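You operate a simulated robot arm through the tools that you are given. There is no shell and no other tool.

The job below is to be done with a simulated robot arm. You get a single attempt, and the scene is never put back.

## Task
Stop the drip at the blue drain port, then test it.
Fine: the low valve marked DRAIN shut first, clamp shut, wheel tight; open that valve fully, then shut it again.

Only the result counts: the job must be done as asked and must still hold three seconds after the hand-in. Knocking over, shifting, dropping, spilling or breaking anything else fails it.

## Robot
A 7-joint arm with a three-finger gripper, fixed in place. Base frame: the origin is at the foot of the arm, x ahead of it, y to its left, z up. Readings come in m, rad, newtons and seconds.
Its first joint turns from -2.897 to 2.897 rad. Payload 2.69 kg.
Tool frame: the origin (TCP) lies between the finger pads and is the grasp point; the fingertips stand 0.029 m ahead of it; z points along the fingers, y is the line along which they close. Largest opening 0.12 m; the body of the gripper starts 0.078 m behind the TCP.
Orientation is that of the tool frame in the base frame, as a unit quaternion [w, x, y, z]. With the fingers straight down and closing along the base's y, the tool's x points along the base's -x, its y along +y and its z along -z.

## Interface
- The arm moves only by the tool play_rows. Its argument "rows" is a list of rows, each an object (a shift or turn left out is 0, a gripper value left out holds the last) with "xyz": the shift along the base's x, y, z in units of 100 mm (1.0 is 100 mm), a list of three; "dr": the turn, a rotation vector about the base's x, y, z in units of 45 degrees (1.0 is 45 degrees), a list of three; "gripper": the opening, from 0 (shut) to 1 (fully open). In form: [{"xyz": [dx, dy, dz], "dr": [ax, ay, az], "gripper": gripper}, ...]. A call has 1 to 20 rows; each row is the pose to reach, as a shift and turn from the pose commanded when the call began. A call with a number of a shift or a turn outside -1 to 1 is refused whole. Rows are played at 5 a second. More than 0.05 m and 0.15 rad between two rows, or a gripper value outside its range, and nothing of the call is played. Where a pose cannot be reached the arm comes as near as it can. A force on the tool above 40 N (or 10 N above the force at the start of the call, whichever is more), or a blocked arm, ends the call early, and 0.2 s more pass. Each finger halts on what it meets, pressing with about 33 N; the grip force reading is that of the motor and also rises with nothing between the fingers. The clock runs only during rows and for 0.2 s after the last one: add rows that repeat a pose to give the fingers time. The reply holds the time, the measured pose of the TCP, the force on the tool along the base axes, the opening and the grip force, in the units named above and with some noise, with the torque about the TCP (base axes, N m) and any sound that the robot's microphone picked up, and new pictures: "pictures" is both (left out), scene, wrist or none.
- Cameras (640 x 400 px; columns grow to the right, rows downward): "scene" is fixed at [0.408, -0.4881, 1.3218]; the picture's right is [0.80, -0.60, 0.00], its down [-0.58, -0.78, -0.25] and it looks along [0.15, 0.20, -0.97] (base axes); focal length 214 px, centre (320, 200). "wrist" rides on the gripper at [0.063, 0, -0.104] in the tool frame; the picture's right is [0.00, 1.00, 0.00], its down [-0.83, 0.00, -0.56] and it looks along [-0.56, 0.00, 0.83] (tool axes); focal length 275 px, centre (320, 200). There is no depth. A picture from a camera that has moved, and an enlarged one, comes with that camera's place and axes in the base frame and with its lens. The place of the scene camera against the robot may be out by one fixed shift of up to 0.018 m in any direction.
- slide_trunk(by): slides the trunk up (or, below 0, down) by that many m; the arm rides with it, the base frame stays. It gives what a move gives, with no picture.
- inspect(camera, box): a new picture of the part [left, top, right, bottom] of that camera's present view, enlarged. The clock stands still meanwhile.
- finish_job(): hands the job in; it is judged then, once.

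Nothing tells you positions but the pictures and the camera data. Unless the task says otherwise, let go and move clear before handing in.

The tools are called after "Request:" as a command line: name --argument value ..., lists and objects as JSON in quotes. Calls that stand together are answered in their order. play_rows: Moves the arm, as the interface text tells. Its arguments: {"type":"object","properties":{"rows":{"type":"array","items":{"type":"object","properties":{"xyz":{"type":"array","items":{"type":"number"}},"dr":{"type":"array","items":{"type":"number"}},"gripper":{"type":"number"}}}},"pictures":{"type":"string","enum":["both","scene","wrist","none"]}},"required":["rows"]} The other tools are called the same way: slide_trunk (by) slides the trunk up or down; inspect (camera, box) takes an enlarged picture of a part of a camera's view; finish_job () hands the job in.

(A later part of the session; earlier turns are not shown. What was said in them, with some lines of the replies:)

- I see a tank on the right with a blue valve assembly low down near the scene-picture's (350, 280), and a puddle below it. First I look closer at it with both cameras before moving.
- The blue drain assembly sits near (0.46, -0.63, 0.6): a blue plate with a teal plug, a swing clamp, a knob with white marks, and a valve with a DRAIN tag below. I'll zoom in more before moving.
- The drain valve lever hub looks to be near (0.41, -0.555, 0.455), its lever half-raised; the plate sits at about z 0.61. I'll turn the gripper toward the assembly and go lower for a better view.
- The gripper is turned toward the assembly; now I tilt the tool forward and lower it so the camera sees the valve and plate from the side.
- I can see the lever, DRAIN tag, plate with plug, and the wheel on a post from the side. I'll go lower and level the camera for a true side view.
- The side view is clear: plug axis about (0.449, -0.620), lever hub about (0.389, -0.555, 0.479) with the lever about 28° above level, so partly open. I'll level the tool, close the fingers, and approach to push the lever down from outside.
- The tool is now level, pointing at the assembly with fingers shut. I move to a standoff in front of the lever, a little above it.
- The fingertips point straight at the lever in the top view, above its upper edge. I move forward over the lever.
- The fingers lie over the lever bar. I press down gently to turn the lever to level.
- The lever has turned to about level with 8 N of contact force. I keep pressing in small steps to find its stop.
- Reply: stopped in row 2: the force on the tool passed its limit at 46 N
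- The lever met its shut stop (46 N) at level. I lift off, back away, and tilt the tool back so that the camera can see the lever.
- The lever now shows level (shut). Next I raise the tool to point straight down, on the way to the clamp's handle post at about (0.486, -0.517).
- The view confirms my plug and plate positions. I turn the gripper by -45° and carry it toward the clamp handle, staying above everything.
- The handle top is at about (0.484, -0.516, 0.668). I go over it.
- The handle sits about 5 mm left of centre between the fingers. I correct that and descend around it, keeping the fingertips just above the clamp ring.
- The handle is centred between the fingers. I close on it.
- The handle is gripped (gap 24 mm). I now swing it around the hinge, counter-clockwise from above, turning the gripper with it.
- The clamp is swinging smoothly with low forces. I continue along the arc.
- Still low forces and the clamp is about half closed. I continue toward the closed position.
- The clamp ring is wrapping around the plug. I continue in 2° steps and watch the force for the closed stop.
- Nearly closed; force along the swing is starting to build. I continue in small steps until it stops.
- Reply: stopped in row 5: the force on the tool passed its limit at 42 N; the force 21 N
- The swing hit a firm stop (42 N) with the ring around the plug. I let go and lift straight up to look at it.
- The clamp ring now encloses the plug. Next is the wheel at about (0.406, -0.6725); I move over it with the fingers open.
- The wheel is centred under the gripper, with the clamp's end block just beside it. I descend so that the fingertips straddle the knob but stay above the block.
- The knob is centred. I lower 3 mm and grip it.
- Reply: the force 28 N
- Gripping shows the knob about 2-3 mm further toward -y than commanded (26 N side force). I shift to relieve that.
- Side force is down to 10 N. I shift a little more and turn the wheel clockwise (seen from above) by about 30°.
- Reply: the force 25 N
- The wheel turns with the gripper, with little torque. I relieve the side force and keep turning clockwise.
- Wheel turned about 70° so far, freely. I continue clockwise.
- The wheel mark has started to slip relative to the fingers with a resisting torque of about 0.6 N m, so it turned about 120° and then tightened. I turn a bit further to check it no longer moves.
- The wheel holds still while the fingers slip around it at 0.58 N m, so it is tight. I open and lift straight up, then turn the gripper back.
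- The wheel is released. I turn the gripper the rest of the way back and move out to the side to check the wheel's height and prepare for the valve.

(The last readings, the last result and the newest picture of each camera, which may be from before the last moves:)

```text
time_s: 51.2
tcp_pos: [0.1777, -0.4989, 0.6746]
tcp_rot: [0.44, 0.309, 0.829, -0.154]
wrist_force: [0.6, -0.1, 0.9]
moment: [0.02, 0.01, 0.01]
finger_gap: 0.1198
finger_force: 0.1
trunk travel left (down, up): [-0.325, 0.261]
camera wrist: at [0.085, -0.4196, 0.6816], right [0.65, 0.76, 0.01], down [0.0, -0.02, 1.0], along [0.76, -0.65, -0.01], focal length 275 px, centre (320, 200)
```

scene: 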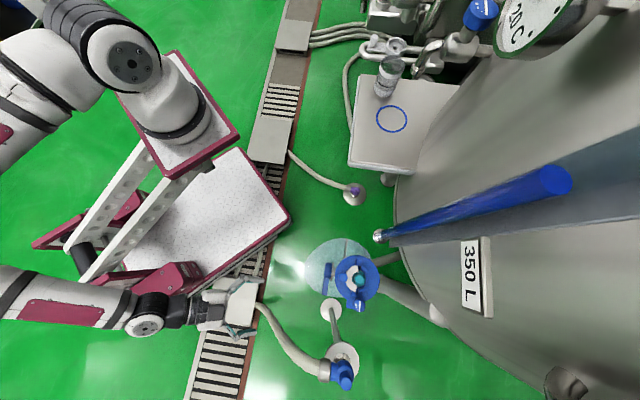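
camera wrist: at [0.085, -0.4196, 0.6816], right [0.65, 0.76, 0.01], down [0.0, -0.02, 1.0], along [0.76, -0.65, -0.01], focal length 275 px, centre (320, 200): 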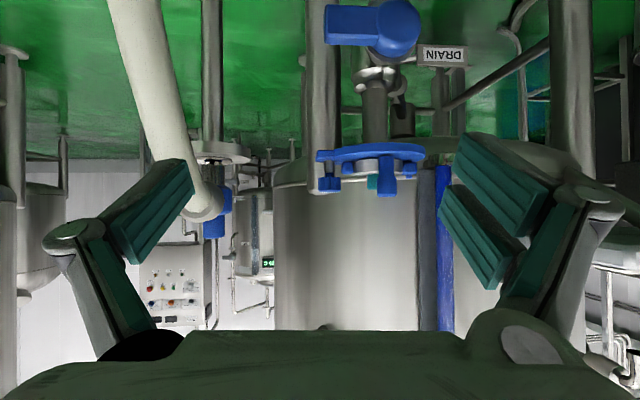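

Request:
inspect --camera "wrist" --box '[300, 130, 460, 230]'

Request:
inspect --camera "wrist" --box '[300, 140, 380, 190]'

Request:
inspect --camera "wrist" --box '[300, 0, 460, 100]'

```text
4.00 times, centred on (380, 180) of wrist
camera zoom: at [0.085, -0.4196, 0.6816], right [0.65, 0.76, 0.01], down [0.0, -0.02, 1.0], along [0.76, -0.65, -0.01], focal length 1101 px, centre (80, 280)
```

zoom: 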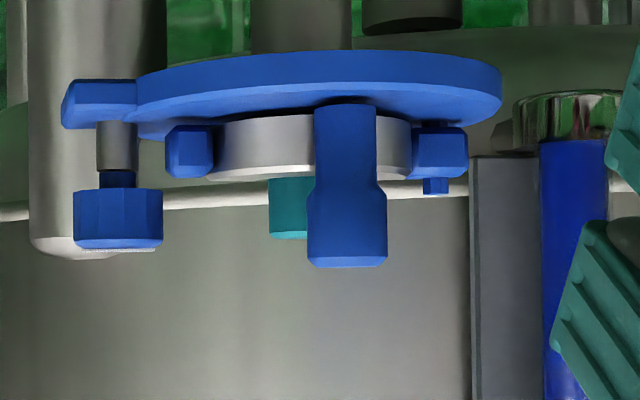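

```text
8.00 times, centred on (340, 165) of wrist
camera zoom: at [0.085, -0.4196, 0.6816], right [0.65, 0.76, 0.01], down [0.0, -0.02, 1.0], along [0.76, -0.65, -0.01], focal length 2202 px, centre (160, 480)
```

zoom: 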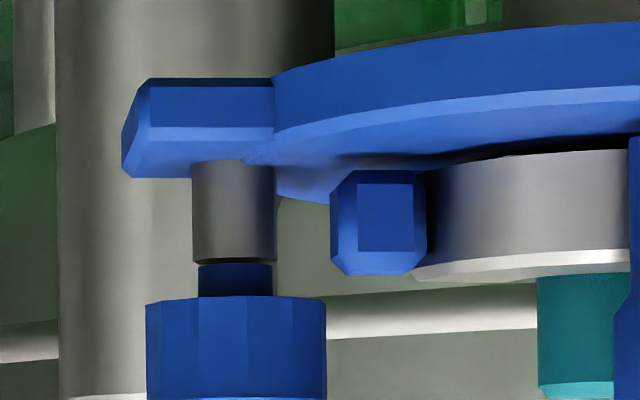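

```text
4.00 times, centred on (380, 50) of wrist
camera zoom: at [0.085, -0.4196, 0.6816], right [0.65, 0.76, 0.01], down [0.0, -0.02, 1.0], along [0.76, -0.65, -0.01], focal length 1101 px, centre (80, 800)
```

zoom: 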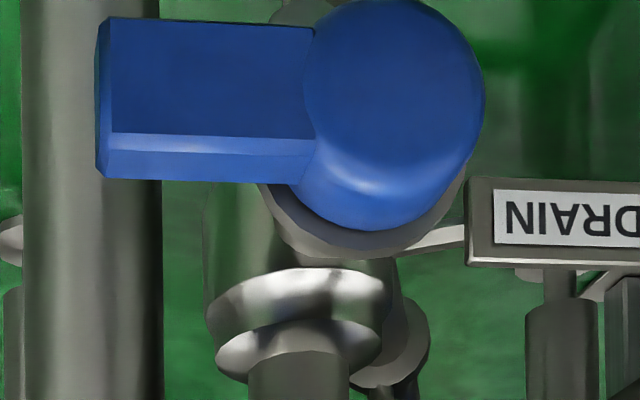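

The clamp is closed around the plug and the lever shows level (shut). Now for the test: I level the tool again with fingers shut and go down to lever height, ready to lift the lever from below.

Request:
play_rows --rows '[{"xyz": [0.05, -0.02, -0.15], "dr": [-0.1, -0.117, 0], "gripper": 0}, {"xyz": [0.1, -0.03, -0.35], "dr": [-0.2, -0.234, 0]}, {"xyz": [0.2, -0.05, -0.55], "dr": [-0.3, -0.351, 0]}, {"xyz": [0.3, -0.08, -0.75], "dr": [-0.4, -0.468, 0]}, {"xyz": [0.4, -0.1, -1.0], "dr": [-0.5, -0.585, 0]}, {"xyz": [0.4, -0.1, -1.0], "dr": [-0.5, -0.585, 0]}]' --pictures "none"

Request:
play_rows --rows '[{"xyz": [0.15, -0.04, -0.25]}, {"xyz": [0.3, -0.08, -0.5]}, {"xyz": [0.45, -0.12, -0.75]}, {"xyz": [0.6, -0.165, -1.0]}, {"xyz": [0.6, -0.165, -1.0]}]' --pictures "both"

```text
time_s: 52.6
tcp_pos: [0.2178, -0.5105, 0.574]
tcp_rot: [0.668, 0.244, 0.662, -0.237]
wrist_force: [1.0, 0.3, -0.3]
moment: [-0.03, 0.0, 0.0]
finger_gap: 0.0
finger_force: 28.4
trunk travel left (down, up): [-0.325, 0.261]
```

```text
time_s: 53.8
tcp_pos: [0.2775, -0.5277, 0.4785]
tcp_rot: [0.667, 0.243, 0.663, -0.237]
wrist_force: [-0.9, -0.1, -0.4]
moment: [-0.02, 0.02, 0.02]
finger_gap: 0.0002
finger_force: 28.9
out of reach, approached as far as the arm can: row 4, 5
trunk travel left (down, up): [-0.325, 0.261]
camera wrist: at [0.1976, -0.46, 0.4157], right [0.64, 0.77, 0.01], down [-0.43, 0.35, 0.83], along [0.64, -0.53, 0.56], focal length 275 px, centre (320, 200)
```

scene: 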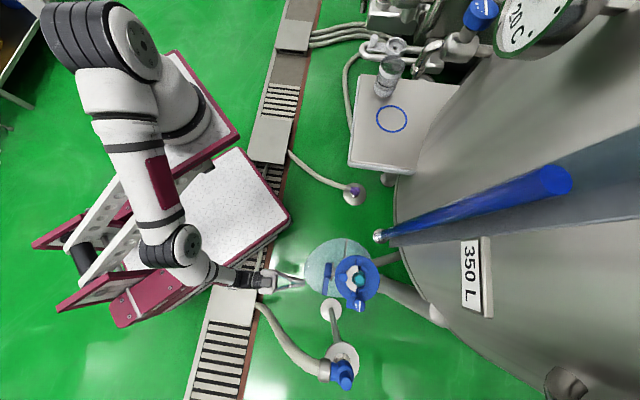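
wrist: 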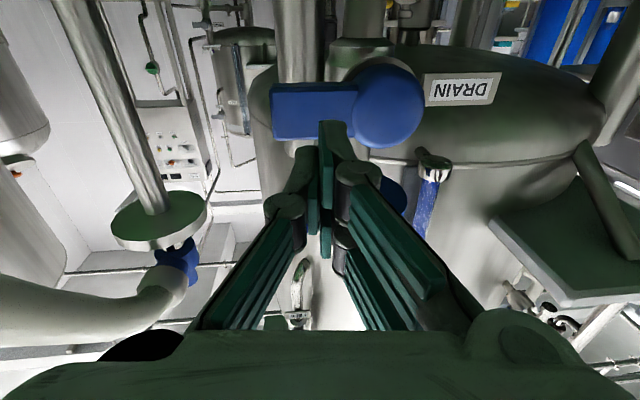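

The arm ran out of downward reach at z 0.4785, so I slide the trunk down 60 mm, which brings the fingers below the lever's level.

Request:
slide_trunk --by -0.06

```text
time_s: 54.8
tcp_pos: [0.2945, -0.5278, 0.4181]
tcp_rot: [0.667, 0.245, 0.663, -0.238]
wrist_force: [-0.3, 0.8, -0.1]
moment: [0.04, -0.01, 0.02]
finger_gap: 0.0
finger_force: 28.4
trunk travel left (down, up): [-0.265, 0.321]
```

Request:
play_rows --rows '[{"xyz": [0, 0, 0.05]}, {"xyz": [0, 0, 0.1]}, {"xyz": [0, 0, 0.1]}]' --pictures "both"

Request:
inspect --camera "scene" --box '[260, 235, 388, 315]'

```text
time_s: 55.6
tcp_pos: [0.2956, -0.5283, 0.4283]
tcp_rot: [0.667, 0.244, 0.663, -0.236]
wrist_force: [-0.5, 0.1, -0.1]
moment: [-0.02, -0.01, 0.01]
finger_gap: 0.0
finger_force: 28.4
trunk travel left (down, up): [-0.265, 0.321]
camera wrist: at [0.2153, -0.4596, 0.3658], right [0.64, 0.77, 0.01], down [-0.43, 0.35, 0.83], along [0.63, -0.54, 0.56], focal length 275 px, centre (320, 200)
```

scene: 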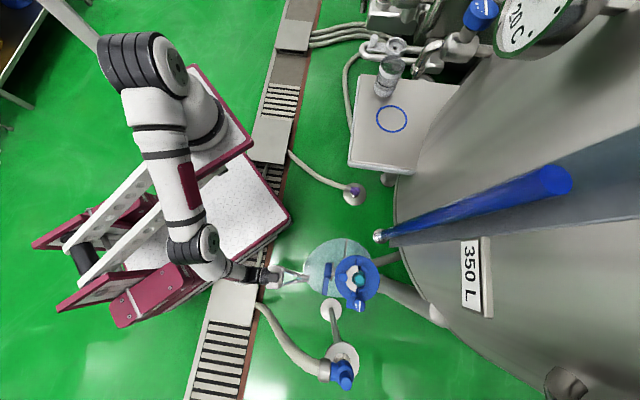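
wrist: 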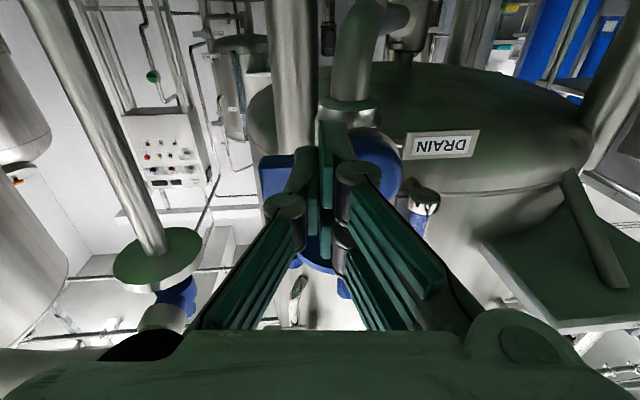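

```text
5.00 times, centred on (324, 275) of scene
camera zoom: at [0.408, -0.4881, 1.3218], right [0.8, -0.6, 0.0], down [-0.58, -0.78, -0.25], along [0.15, 0.2, -0.97], focal length 1072 px, centre (300, -175)
```

zoom: 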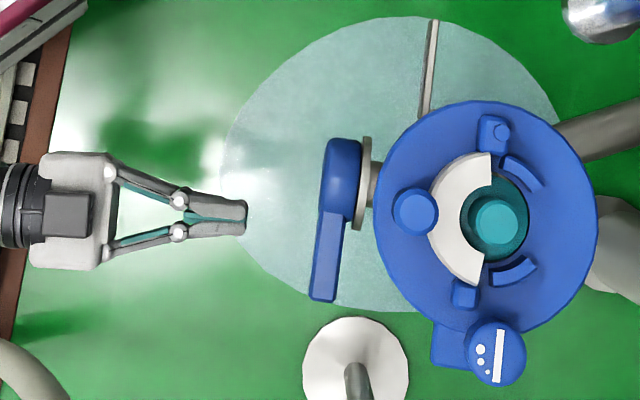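

The fingers are below the lever's level and in front of it. I move in under the lever.

Request:
play_rows --rows '[{"xyz": [-0.05, -0.08, 0]}, {"xyz": [0.12, -0.22, 0]}, {"xyz": [0.3, -0.37, 0]}, {"xyz": [0.45, -0.5, 0]}, {"xyz": [0.58, -0.61, 0]}, {"xyz": [0.58, -0.61, 0]}]' --pictures "both"

Request:
inspect --camera "scene" --box '[260, 235, 388, 315]'

```text
time_s: 57.0
tcp_pos: [0.3518, -0.5916, 0.4312]
tcp_rot: [0.667, 0.244, 0.663, -0.237]
wrist_force: [0.3, 0.3, 0.5]
moment: [0.03, -0.02, -0.01]
finger_gap: 0.0
finger_force: 28.7
out of reach, approached as far as the arm can: row 5, 6
trunk travel left (down, up): [-0.265, 0.321]
camera wrist: at [0.2734, -0.5224, 0.3689], right [0.64, 0.77, 0.01], down [-0.43, 0.35, 0.83], along [0.64, -0.54, 0.56], focal length 275 px, centre (320, 200)
```

scene: 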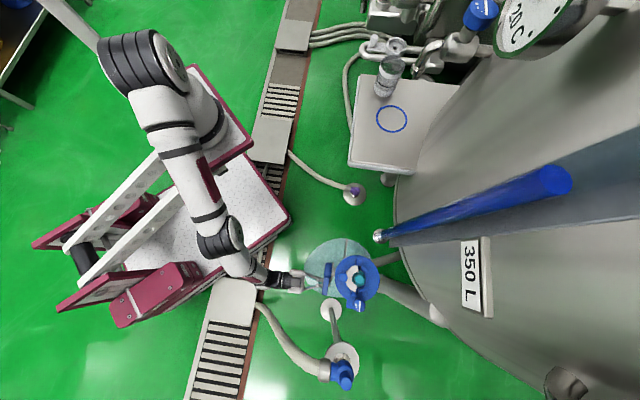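
wrist: 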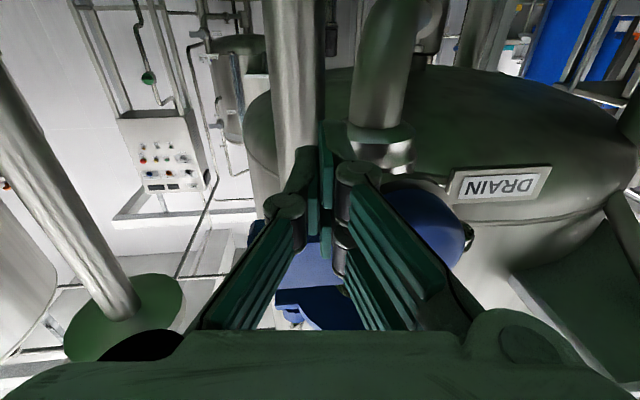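

```text
5.00 times, centred on (324, 275) of scene
camera zoom: at [0.408, -0.4881, 1.3218], right [0.8, -0.6, 0.0], down [-0.58, -0.78, -0.25], along [0.15, 0.2, -0.97], focal length 1072 px, centre (300, -175)
```

zoom: 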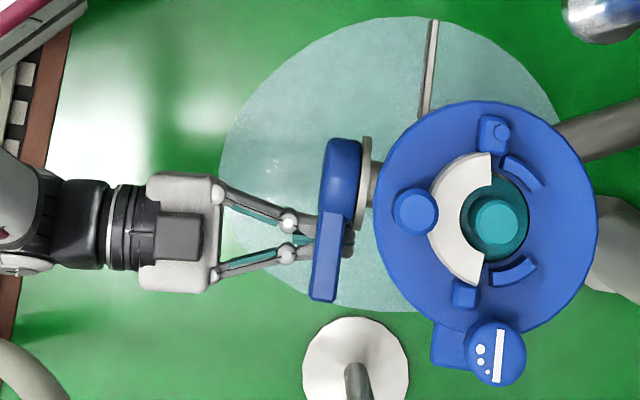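

The fingertips protrude just past the lever bar, under it. I lift along an arc about the hub to open the valve.

Request:
play_rows --rows '[{"xyz": [0, 0, 0.1]}, {"xyz": [0, 0, 0.17]}, {"xyz": [-0.022, -0.026, 0.23]}, {"xyz": [-0.038, -0.045, 0.289]}, {"xyz": [-0.051, -0.059, 0.351]}, {"xyz": [-0.0585, -0.068, 0.414]}, {"xyz": [-0.062, -0.073, 0.479]}, {"xyz": [-0.061, -0.071, 0.543]}, {"xyz": [-0.057, -0.066, 0.607]}, {"xyz": [-0.047, -0.055, 0.67]}]' --pictures "both"

Request:
inspect --camera "scene" --box '[260, 235, 388, 315]'

```text
time_s: 59.2
tcp_pos: [0.3476, -0.5965, 0.5015]
tcp_rot: [0.667, 0.244, 0.663, -0.238]
wrist_force: [-0.8, -2.3, -0.6]
moment: [0.03, -0.05, -0.01]
finger_gap: 0.0
finger_force: 28.2
trunk travel left (down, up): [-0.265, 0.321]
camera wrist: at [0.2682, -0.5281, 0.4367], right [0.64, 0.77, 0.01], down [-0.43, 0.35, 0.83], along [0.63, -0.53, 0.56], focal length 275 px, centre (320, 200)
```

scene: 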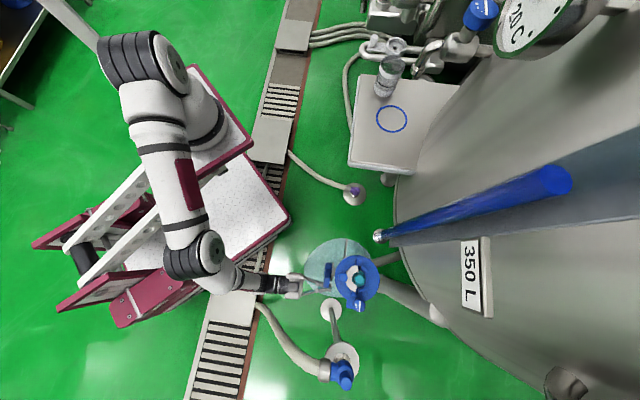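
wrist: 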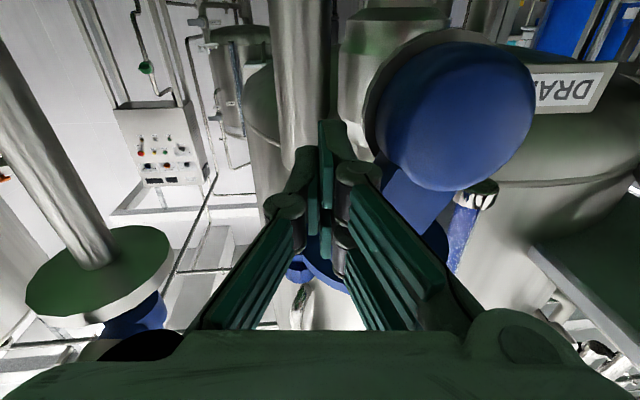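

```text
5.00 times, centred on (324, 275) of scene
camera zoom: at [0.408, -0.4881, 1.3218], right [0.8, -0.6, 0.0], down [-0.58, -0.78, -0.25], along [0.15, 0.2, -0.97], focal length 1072 px, centre (300, -175)
```

zoom: 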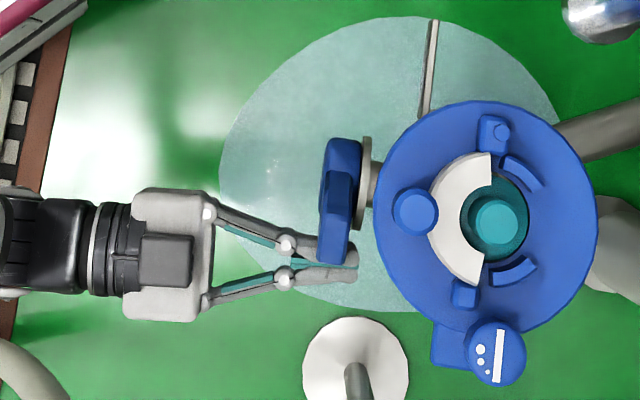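

The lever is rising (about 50-60°). I continue along the arc toward upright.

Request:
play_rows --rows '[{"xyz": [0.014, 0.016, 0.061]}, {"xyz": [0.031, 0.036, 0.119]}, {"xyz": [0.053, 0.062, 0.174]}, {"xyz": [0.078, 0.091, 0.226]}, {"xyz": [0.107, 0.125, 0.273]}, {"xyz": [0.138, 0.162, 0.315]}]' --pictures "both"

Request:
inspect --camera "scene" --box '[260, 235, 388, 315]'

```text
time_s: 60.6
tcp_pos: [0.3614, -0.58, 0.5311]
tcp_rot: [0.667, 0.245, 0.663, -0.237]
wrist_force: [-0.6, 0.3, 0.3]
moment: [-0.03, 0.01, -0.01]
finger_gap: 0.0003
finger_force: 28.3
trunk travel left (down, up): [-0.265, 0.321]
camera wrist: at [0.282, -0.5116, 0.4676], right [0.64, 0.77, 0.01], down [-0.43, 0.35, 0.83], along [0.64, -0.53, 0.56], focal length 275 px, centre (320, 200)
```

scene: 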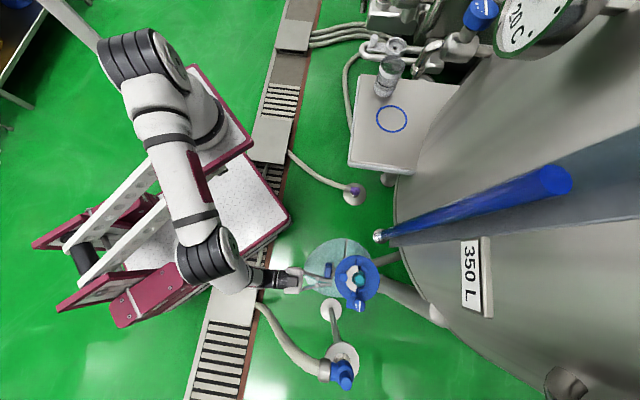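
wrist: 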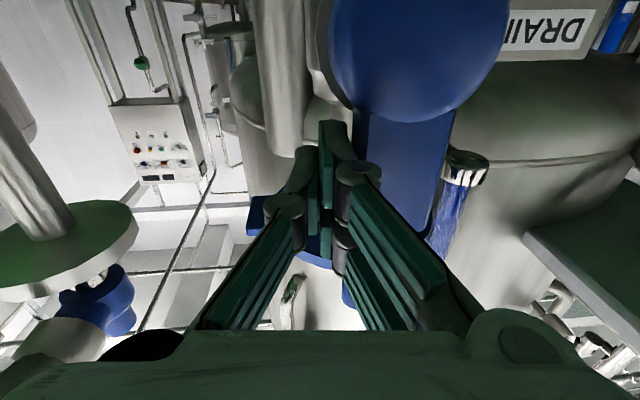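

```text
5.00 times, centred on (324, 275) of scene
camera zoom: at [0.408, -0.4881, 1.3218], right [0.8, -0.6, 0.0], down [-0.58, -0.78, -0.25], along [0.15, 0.2, -0.97], focal length 1072 px, centre (300, -175)
```

zoom: 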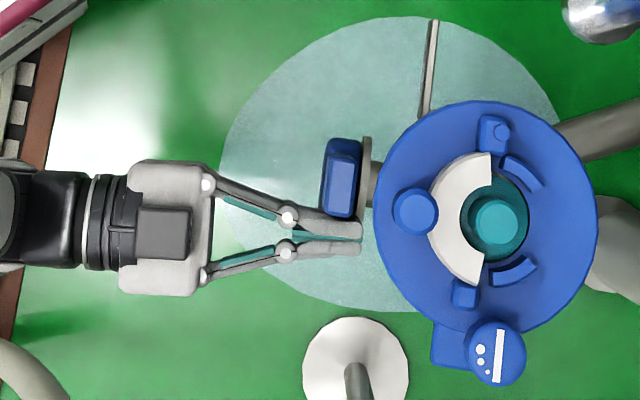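

The lever is almost upright. I push on in 2 mm steps until it meets its open stop.

Request:
play_rows --rows '[{"xyz": [0.017, 0.02, 0.02]}, {"xyz": [0.034, 0.04, 0.037]}, {"xyz": [0.05, 0.06, 0.05]}, {"xyz": [0.066, 0.077, 0.06]}, {"xyz": [0.08, 0.093, 0.07]}, {"xyz": [0.094, 0.11, 0.075]}, {"xyz": [0.107, 0.125, 0.08]}, {"xyz": [0.12, 0.14, 0.08]}]' --pictures "both"

Request:
inspect --camera "scene" --box '[260, 235, 388, 315]'

```text
time_s: 61.3
tcp_pos: [0.3609, -0.5792, 0.5351]
tcp_rot: [0.662, 0.248, 0.664, -0.243]
wrist_force: [-4.0, -5.4, -1.5]
moment: [-0.06, 0.06, 0.01]
finger_gap: 0.0001
finger_force: 28.6
trunk travel left (down, up): [-0.265, 0.321]
stopped in row 3: the force on the tool passed its limit at 44 N (the readings are from after the stop); the commanded pose is now the measured one
camera wrist: at [0.2815, -0.509, 0.4726], right [0.65, 0.76, 0.0], down [-0.42, 0.36, 0.83], along [0.63, -0.54, 0.55], focal length 275 px, centre (320, 200)
```

scene: 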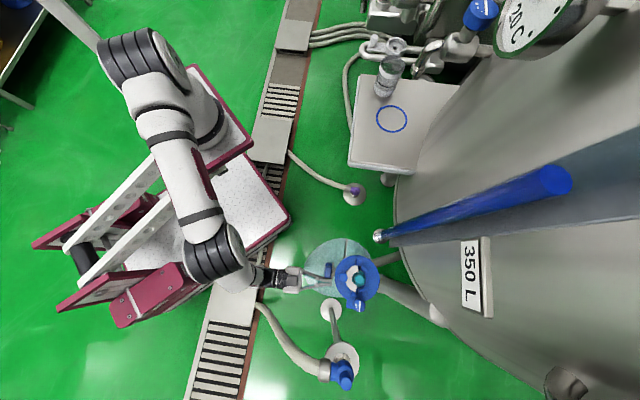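
wrist: 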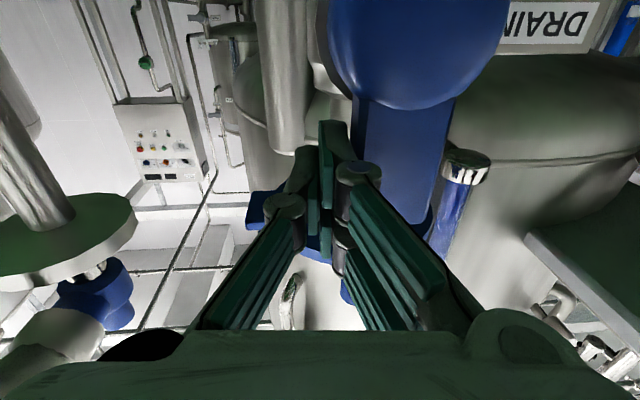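

```text
5.00 times, centred on (324, 275) of scene
camera zoom: at [0.408, -0.4881, 1.3218], right [0.8, -0.6, 0.0], down [-0.58, -0.78, -0.25], along [0.15, 0.2, -0.97], focal length 1072 px, centre (300, -175)
```

zoom: 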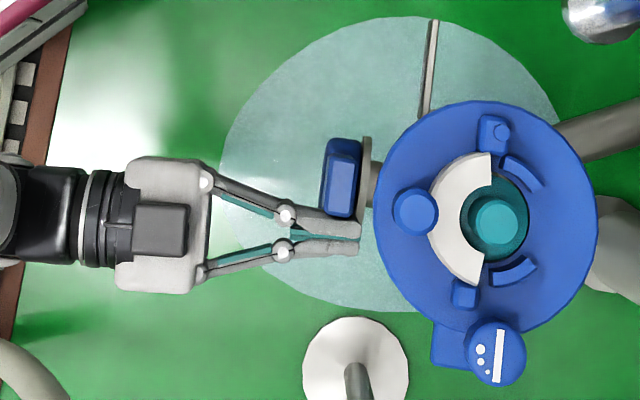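

The lever met its open stop (44 N) upright. Now I back off and go around to the other side of the lever to swing it down shut again.

Request:
play_rows --rows '[{"xyz": [-0.04, -0.045, 0]}, {"xyz": [-0.29, 0.17, 0]}, {"xyz": [-0.572, 0.41, 0]}, {"xyz": [-0.572, 0.41, 0]}]' --pictures "both"

Request:
inspect --camera "scene" --box '[260, 235, 388, 315]'

```text
time_s: 62.3
tcp_pos: [0.3055, -0.536, 0.5328]
tcp_rot: [0.663, 0.247, 0.664, -0.243]
wrist_force: [-0.3, -0.3, -0.3]
moment: [0.0, 0.02, 0.0]
finger_gap: 0.0
finger_force: 28.7
trunk travel left (down, up): [-0.265, 0.321]
camera wrist: at [0.2263, -0.4668, 0.4716], right [0.65, 0.76, 0.0], down [-0.42, 0.36, 0.83], along [0.63, -0.54, 0.55], focal length 275 px, centre (320, 200)
```

scene: 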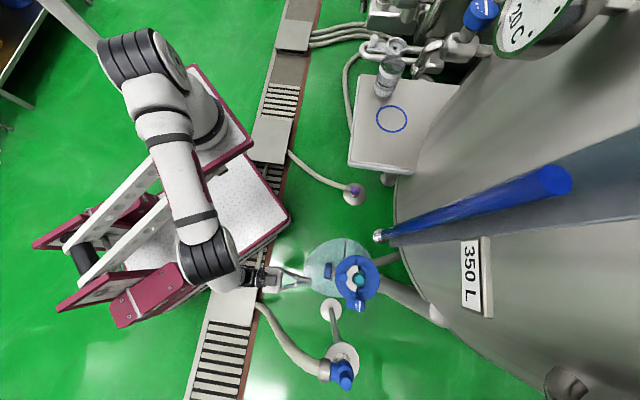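
wrist: 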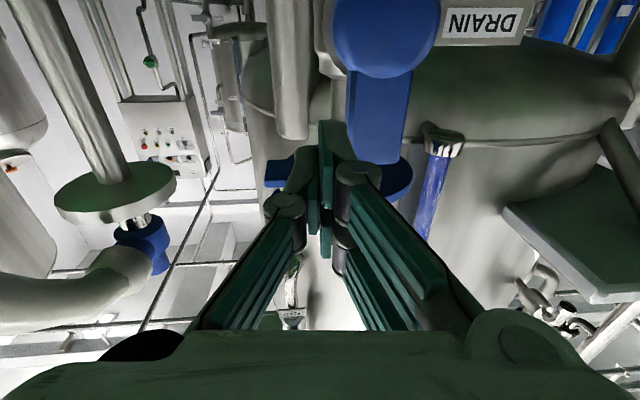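

```text
5.00 times, centred on (324, 275) of scene
camera zoom: at [0.408, -0.4881, 1.3218], right [0.8, -0.6, 0.0], down [-0.58, -0.78, -0.25], along [0.15, 0.2, -0.97], focal length 1072 px, centre (300, -175)
```

zoom: 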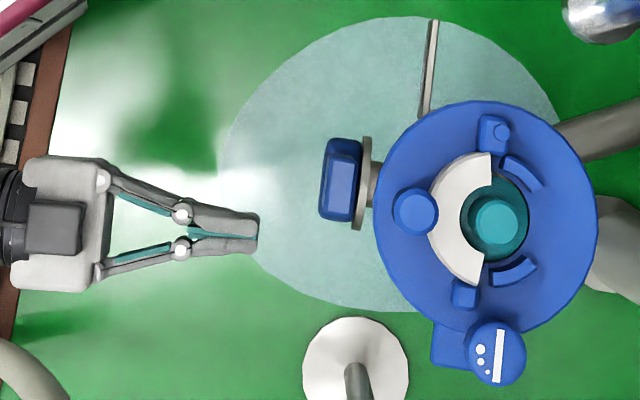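

The lever is upright, fully open. I shift sideways to its other side.

Request:
play_rows --rows '[{"xyz": [0.2, 0.235, -0.01]}, {"xyz": [0.4, 0.47, -0.02]}, {"xyz": [0.603, 0.705, -0.03]}, {"xyz": [0.603, 0.705, -0.03]}]' --pictures "both"

Request:
inspect --camera "scene" --box '[260, 235, 388, 315]'

```text
time_s: 63.3
tcp_pos: [0.3649, -0.4954, 0.5214]
tcp_rot: [0.663, 0.247, 0.664, -0.241]
wrist_force: [0.4, -0.3, 0.3]
moment: [-0.05, 0.04, 0.0]
finger_gap: 0.0001
finger_force: 28.5
out of reach, approached as far as the arm can: row 2, 3, 4
trunk travel left (down, up): [-0.265, 0.321]
camera wrist: at [0.285, -0.4267, 0.4592], right [0.65, 0.76, 0.0], down [-0.42, 0.36, 0.83], along [0.63, -0.54, 0.55], focal length 275 px, centre (320, 200)
```

scene: 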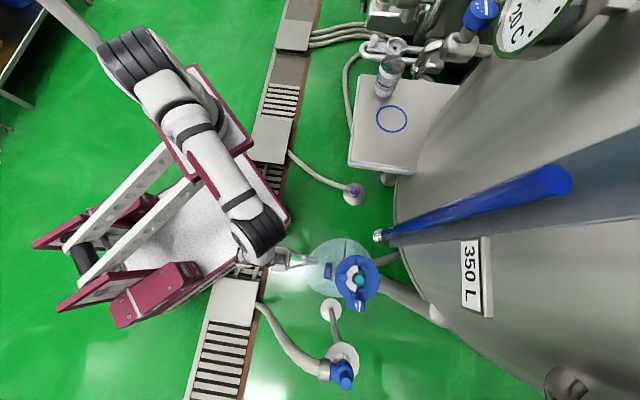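
wrist: 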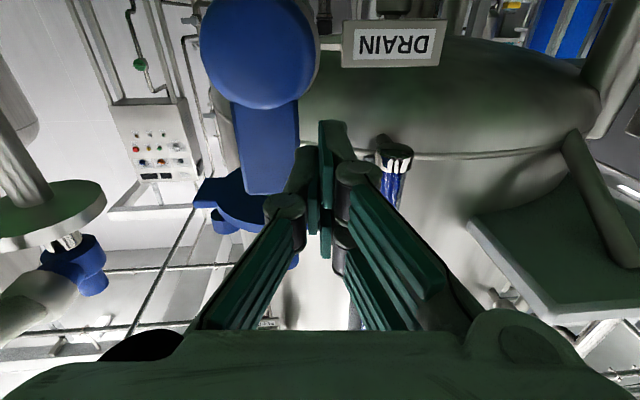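

```text
5.00 times, centred on (324, 275) of scene
camera zoom: at [0.408, -0.4881, 1.3218], right [0.8, -0.6, 0.0], down [-0.58, -0.78, -0.25], along [0.15, 0.2, -0.97], focal length 1072 px, centre (300, -175)
```

zoom: 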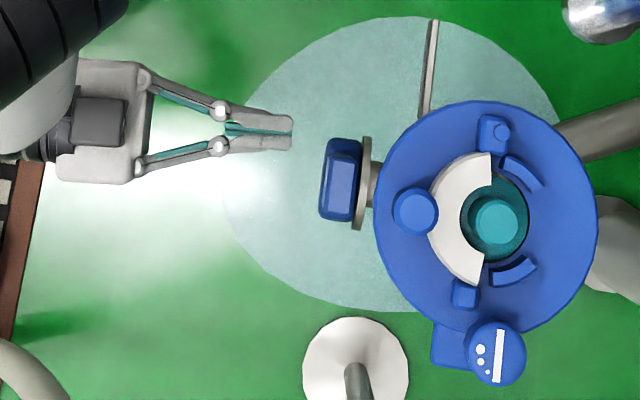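

The arm was at its inner reach limit, so it stands a little short of the sideways target. I move diagonally forward, where the reach is better, still in front of the lever.

Request:
play_rows --rows '[{"xyz": [0.09, -0.08, 0]}, {"xyz": [0.18, -0.155, -0.02]}, {"xyz": [0.27, -0.233, -0.04]}, {"xyz": [0.27, -0.233, -0.04]}]' --pictures "both"

Request:
inspect --camera "scene" --box '[260, 235, 388, 315]'

```text
time_s: 64.3
tcp_pos: [0.3909, -0.5187, 0.5183]
tcp_rot: [0.663, 0.247, 0.664, -0.241]
wrist_force: [1.0, 2.0, 0.5]
moment: [0.01, 0.05, -0.01]
finger_gap: 0.0001
finger_force: 28.8
trunk travel left (down, up): [-0.265, 0.321]
camera wrist: at [0.3118, -0.4501, 0.4549], right [0.65, 0.76, 0.0], down [-0.42, 0.36, 0.83], along [0.63, -0.54, 0.55], focal length 275 px, centre (320, 200)
```

scene: 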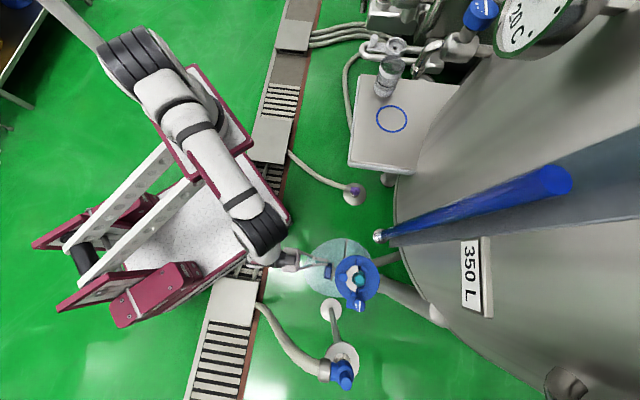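
wrist: 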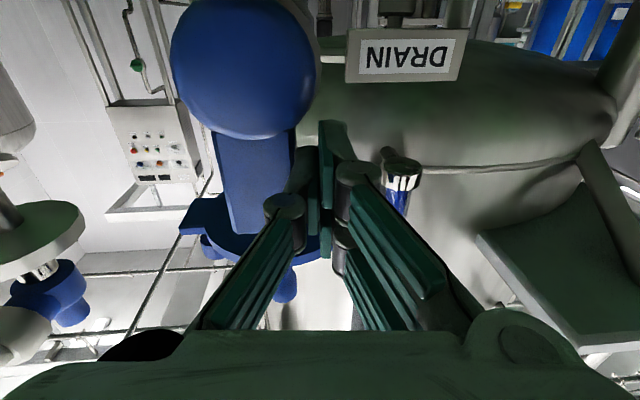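

```text
5.00 times, centred on (324, 275) of scene
camera zoom: at [0.408, -0.4881, 1.3218], right [0.8, -0.6, 0.0], down [-0.58, -0.78, -0.25], along [0.15, 0.2, -0.97], focal length 1072 px, centre (300, -175)
```

zoom: 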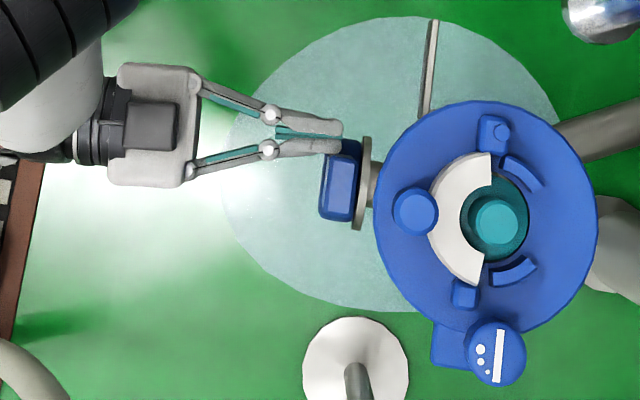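

The tip is just past the lever's front face, close beside it. I move sideways away from it a little, then forward.

Request:
play_rows --rows '[{"xyz": [0.04, 0.05, 0.02]}, {"xyz": [0.09, 0.105, 0.05]}, {"xyz": [0.137, 0.16, 0.08]}, {"xyz": [0.137, 0.16, 0.08]}]' --pictures "wrist"

Request:
inspect --camera "scene" --box '[260, 235, 388, 315]'

```text
time_s: 65.3
tcp_pos: [0.4047, -0.5041, 0.5258]
tcp_rot: [0.663, 0.246, 0.664, -0.242]
wrist_force: [0.2, -0.4, -0.5]
moment: [0.03, 0.01, 0.02]
finger_gap: 0.0001
finger_force: 28.3
trunk travel left (down, up): [-0.265, 0.321]
camera wrist: at [0.325, -0.4346, 0.4634], right [0.65, 0.76, 0.0], down [-0.42, 0.36, 0.83], along [0.63, -0.54, 0.55], focal length 275 px, centre (320, 200)
```

wrist: 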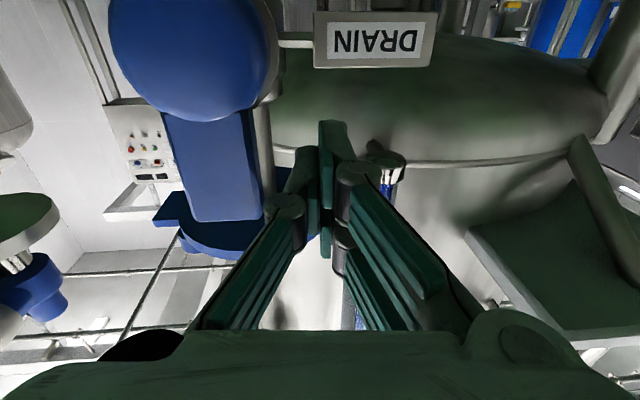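

```text
5.00 times, centred on (324, 275) of scene
camera zoom: at [0.408, -0.4881, 1.3218], right [0.8, -0.6, 0.0], down [-0.58, -0.78, -0.25], along [0.15, 0.2, -0.97], focal length 1072 px, centre (300, -175)
```

zoom: 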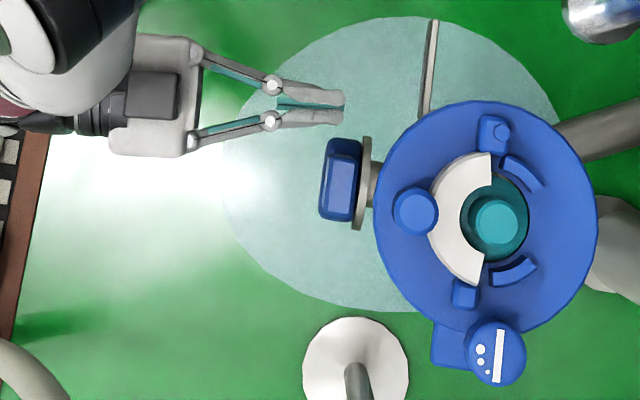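

The fingers are clear on the far side of the lever. I move in beside it and begin swinging it down.

Request:
play_rows --rows '[{"xyz": [0.07, -0.06, 0]}, {"xyz": [0.137, -0.117, 0]}, {"xyz": [0.055, -0.213, 0.042]}, {"xyz": [0.02, -0.254, 0.077]}, {"xyz": [-0.018, -0.298, 0.106]}, {"xyz": [-0.057, -0.343, 0.13]}, {"xyz": [-0.098, -0.391, 0.146]}, {"xyz": [-0.139, -0.44, 0.157]}, {"xyz": [-0.182, -0.489, 0.16]}, {"xyz": [-0.224, -0.539, 0.157]}]' --pictures "both"

Request:
inspect --camera "scene" --box '[260, 235, 388, 315]'

```text
time_s: 67.5
tcp_pos: [0.3821, -0.5579, 0.5413]
tcp_rot: [0.663, 0.247, 0.664, -0.242]
wrist_force: [-0.3, 0.0, 0.0]
moment: [-0.02, 0.02, 0.02]
finger_gap: 0.0
finger_force: 28.4
trunk travel left (down, up): [-0.265, 0.321]
camera wrist: at [0.3026, -0.4889, 0.479], right [0.65, 0.76, 0.0], down [-0.42, 0.36, 0.83], along [0.63, -0.54, 0.55], focal length 275 px, centre (320, 200)
```

scene: 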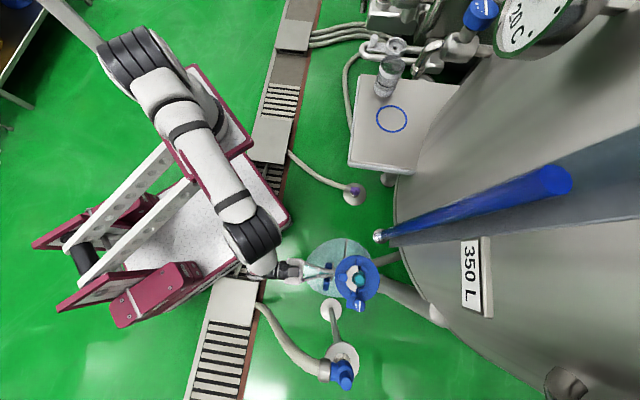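
wrist: 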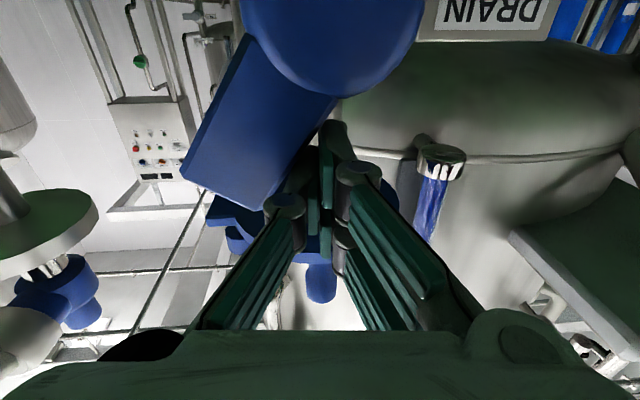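

```text
5.00 times, centred on (324, 275) of scene
camera zoom: at [0.408, -0.4881, 1.3218], right [0.8, -0.6, 0.0], down [-0.58, -0.78, -0.25], along [0.15, 0.2, -0.97], focal length 1072 px, centre (300, -175)
```

zoom: 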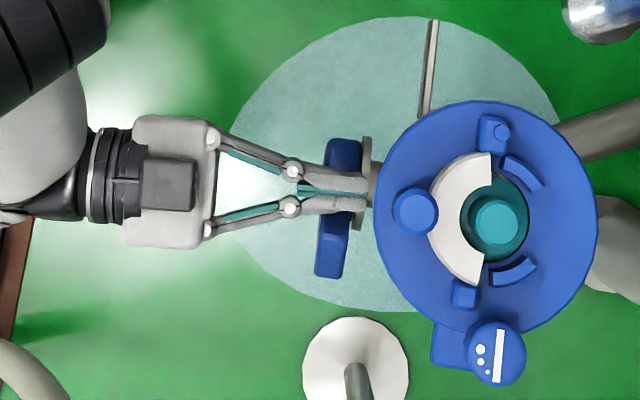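

The lever is coming down. I continue the arc and then press gently to the shut stop.

Request:
play_rows --rows '[{"xyz": [-0.042, -0.049, -0.011]}, {"xyz": [-0.083, -0.097, -0.027]}, {"xyz": [-0.122, -0.142, -0.051]}, {"xyz": [-0.159, -0.186, -0.08]}, {"xyz": [-0.194, -0.227, -0.115]}, {"xyz": [-0.228, -0.266, -0.156]}, {"xyz": [-0.24, -0.28, -0.2]}, {"xyz": [-0.24, -0.28, -0.23]}, {"xyz": [-0.24, -0.28, -0.25]}, {"xyz": [-0.24, -0.28, -0.27]}, {"xyz": [-0.24, -0.28, -0.29]}, {"xyz": [-0.24, -0.28, -0.31]}, {"xyz": [-0.24, -0.28, -0.33]}]' --pictures "both"

Request:
inspect --camera "scene" --box '[260, 235, 388, 315]'

```text
time_s: 70.1
tcp_pos: [0.3579, -0.5877, 0.5166]
tcp_rot: [0.667, 0.243, 0.66, -0.245]
wrist_force: [-2.3, 4.3, 11.0]
moment: [0.13, 0.13, 0.07]
finger_gap: 0.0003
finger_force: 28.6
trunk travel left (down, up): [-0.265, 0.321]
stopped in row 12: the force on the tool passed its limit at 43 N (the readings are from after the stop); the commanded pose is now the measured one
camera wrist: at [0.2793, -0.5193, 0.4523], right [0.65, 0.76, 0.0], down [-0.43, 0.37, 0.83], along [0.63, -0.53, 0.56], focal length 275 px, centre (320, 200)
```

scene: 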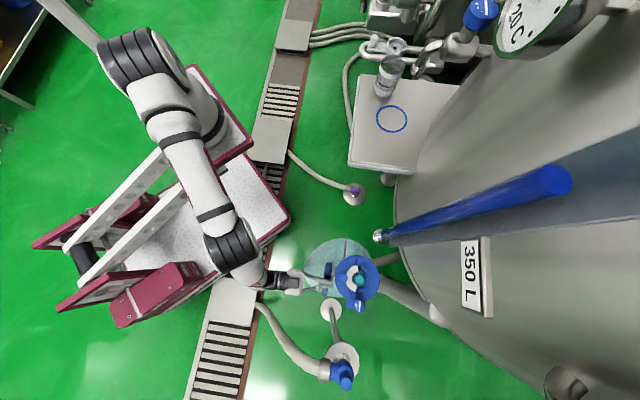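
wrist: 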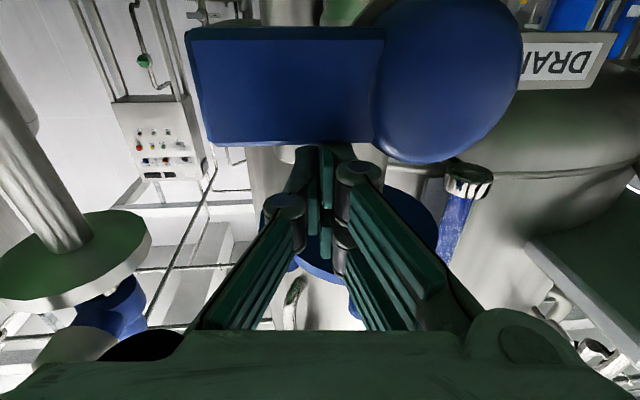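

```text
5.00 times, centred on (324, 275) of scene
camera zoom: at [0.408, -0.4881, 1.3218], right [0.8, -0.6, 0.0], down [-0.58, -0.78, -0.25], along [0.15, 0.2, -0.97], focal length 1072 px, centre (300, -175)
```

zoom: 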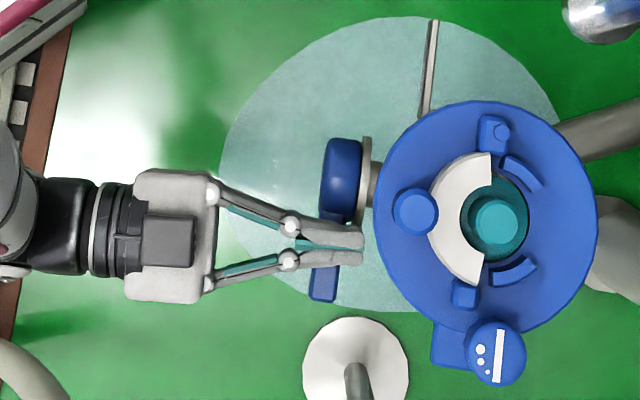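

The lever is back down at its shut stop (43 N, same height as before). I lift off and back away.

Request:
play_rows --rows '[{"xyz": [0, 0, 0.15]}, {"xyz": [0, 0, 0.3]}, {"xyz": [-0.2, 0.17, 0.4]}, {"xyz": [-0.45, 0.38, 0.45]}, {"xyz": [-0.7, 0.6, 0.5]}, {"xyz": [-0.95, 0.75, 0.55]}, {"xyz": [-0.95, 0.75, 0.55]}]' --pictures "none"

Request:
play_rows --rows '[{"xyz": [-0.1, 0.03, 0.15], "dr": [0.1, 0.117, 0]}, {"xyz": [-0.2, 0.06, 0.3], "dr": [0.2, 0.234, 0], "gripper": 1.0}, {"xyz": [-0.35, 0.1, 0.45], "dr": [0.3, 0.351, 0]}, {"xyz": [-0.5, 0.13, 0.6], "dr": [0.4, 0.468, 0]}, {"xyz": [-0.7, 0.15, 0.75], "dr": [0.5, 0.585, 0]}, {"xyz": [-0.9, 0.15, 0.8], "dr": [0.5, 0.585, 0]}, {"xyz": [-0.9, 0.15, 0.8], "dr": [0.5, 0.585, 0]}]' --pictures "both"

Request:
inspect --camera "wrist" --box '[290, 40, 450, 140]'

Request:
inspect --camera "wrist" --box '[290, 130, 450, 230]'

Request:
inspect --camera "scene" --box '[290, 235, 418, 315]'

```text
time_s: 71.7
tcp_pos: [0.2623, -0.5122, 0.5691]
tcp_rot: [0.667, 0.244, 0.661, -0.243]
wrist_force: [0.2, 0.2, 0.0]
moment: [0.0, 0.01, -0.02]
finger_gap: 0.0001
finger_force: 29.0
trunk travel left (down, up): [-0.265, 0.321]
```

```text
time_s: 73.3
tcp_pos: [0.1715, -0.4987, 0.6494]
tcp_rot: [0.439, 0.306, 0.83, -0.159]
wrist_force: [0.2, 0.9, -0.4]
moment: [-0.01, 0.02, 0.01]
finger_gap: 0.12
finger_force: 0.1
trunk travel left (down, up): [-0.265, 0.321]
camera wrist: at [0.0794, -0.4177, 0.6568], right [0.65, 0.76, 0.0], down [0.01, -0.01, 1.0], along [0.76, -0.65, -0.01], focal length 275 px, centre (320, 200)
```

scene: 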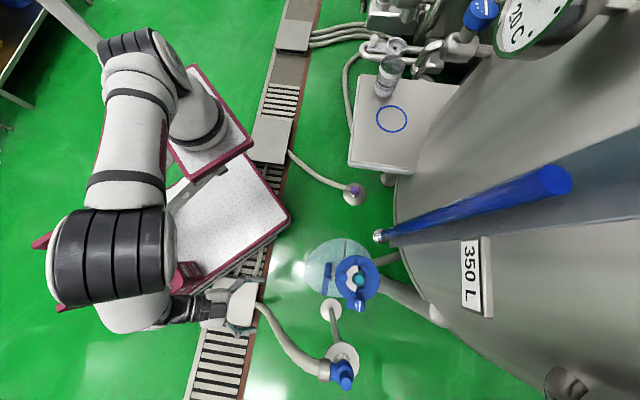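
wrist: 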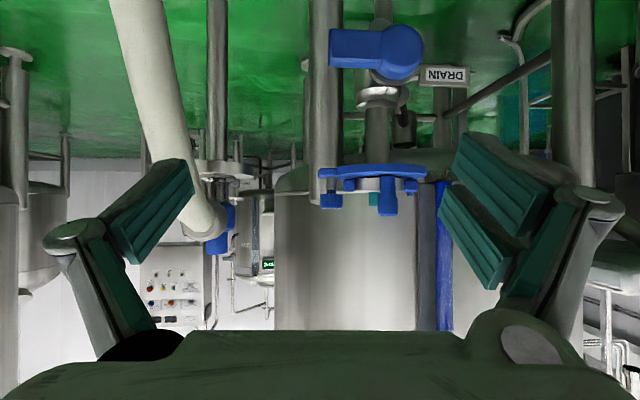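

```text
4.00 times, centred on (370, 90) of wrist
camera zoom: at [0.0794, -0.4177, 0.6568], right [0.65, 0.76, 0.0], down [0.01, -0.01, 1.0], along [0.76, -0.65, -0.01], focal length 1101 px, centre (120, 640)
```

zoom: 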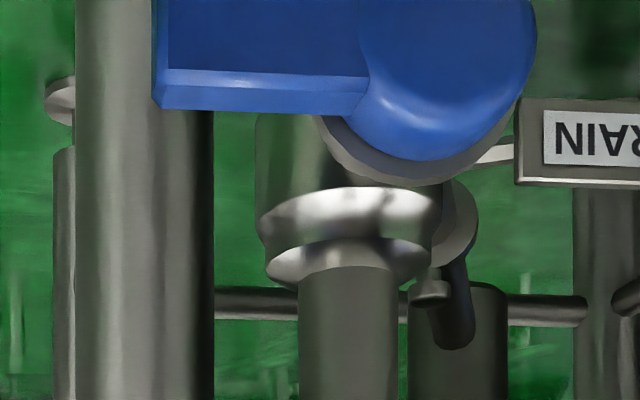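

```text
4.00 times, centred on (370, 180) of wrist
camera zoom: at [0.0794, -0.4177, 0.6568], right [0.65, 0.76, 0.0], down [0.01, -0.01, 1.0], along [0.76, -0.65, -0.01], focal length 1101 px, centre (120, 280)
```

zoom: 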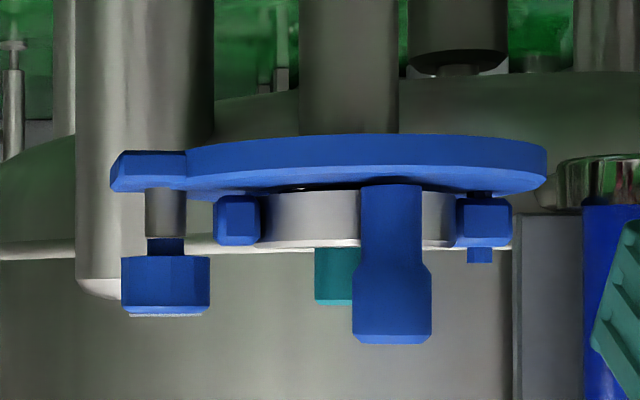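

```text
5.00 times, centred on (354, 275) of scene
camera zoom: at [0.408, -0.4881, 1.3218], right [0.8, -0.6, 0.0], down [-0.58, -0.78, -0.25], along [0.15, 0.2, -0.97], focal length 1072 px, centre (150, -175)
```

zoom: 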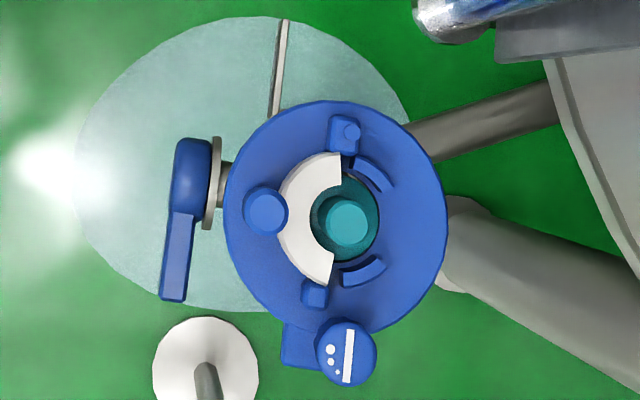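

The lever is level (shut) again after being fully opened. The clamp is closed around the plug, the wheel is at its tight stop, and the arm is clear of everything. I hand the job in.

Request:
finish_job

```text
The job is handed in.
```

The job is done and handed in: the drain port is closed up, tested and shut again. I didn't get a pass or fail back, and no picture or sound directly confirmed that the drip has stopped.

1. **Valve shut first:** I pushed the DRAIN lever down from about 28° to level, until it hit its stop.
2. **Clamp shut:** I swung the clamp about 85° around the plug, to a firm stop.
3. **Wheel tight:** I turned the wheel clockwise about 120°. After that it stayed still while the fingers slipped around it at about 0.6 N m. I took clockwise as the tightening direction, because the wheel did not visibly move down or up to confirm it.
4. **Test:** I raised the lever upright to its open stop, then swung it back down to the same shut stop as before.

The final pictures showed the lever level, the clamp around the plug and the wheel where I left it. The gripper had let go and was clear of the assembly, and I saw nothing else disturbed. I lowered the trunk 60 mm to reach under the lever and left it there.
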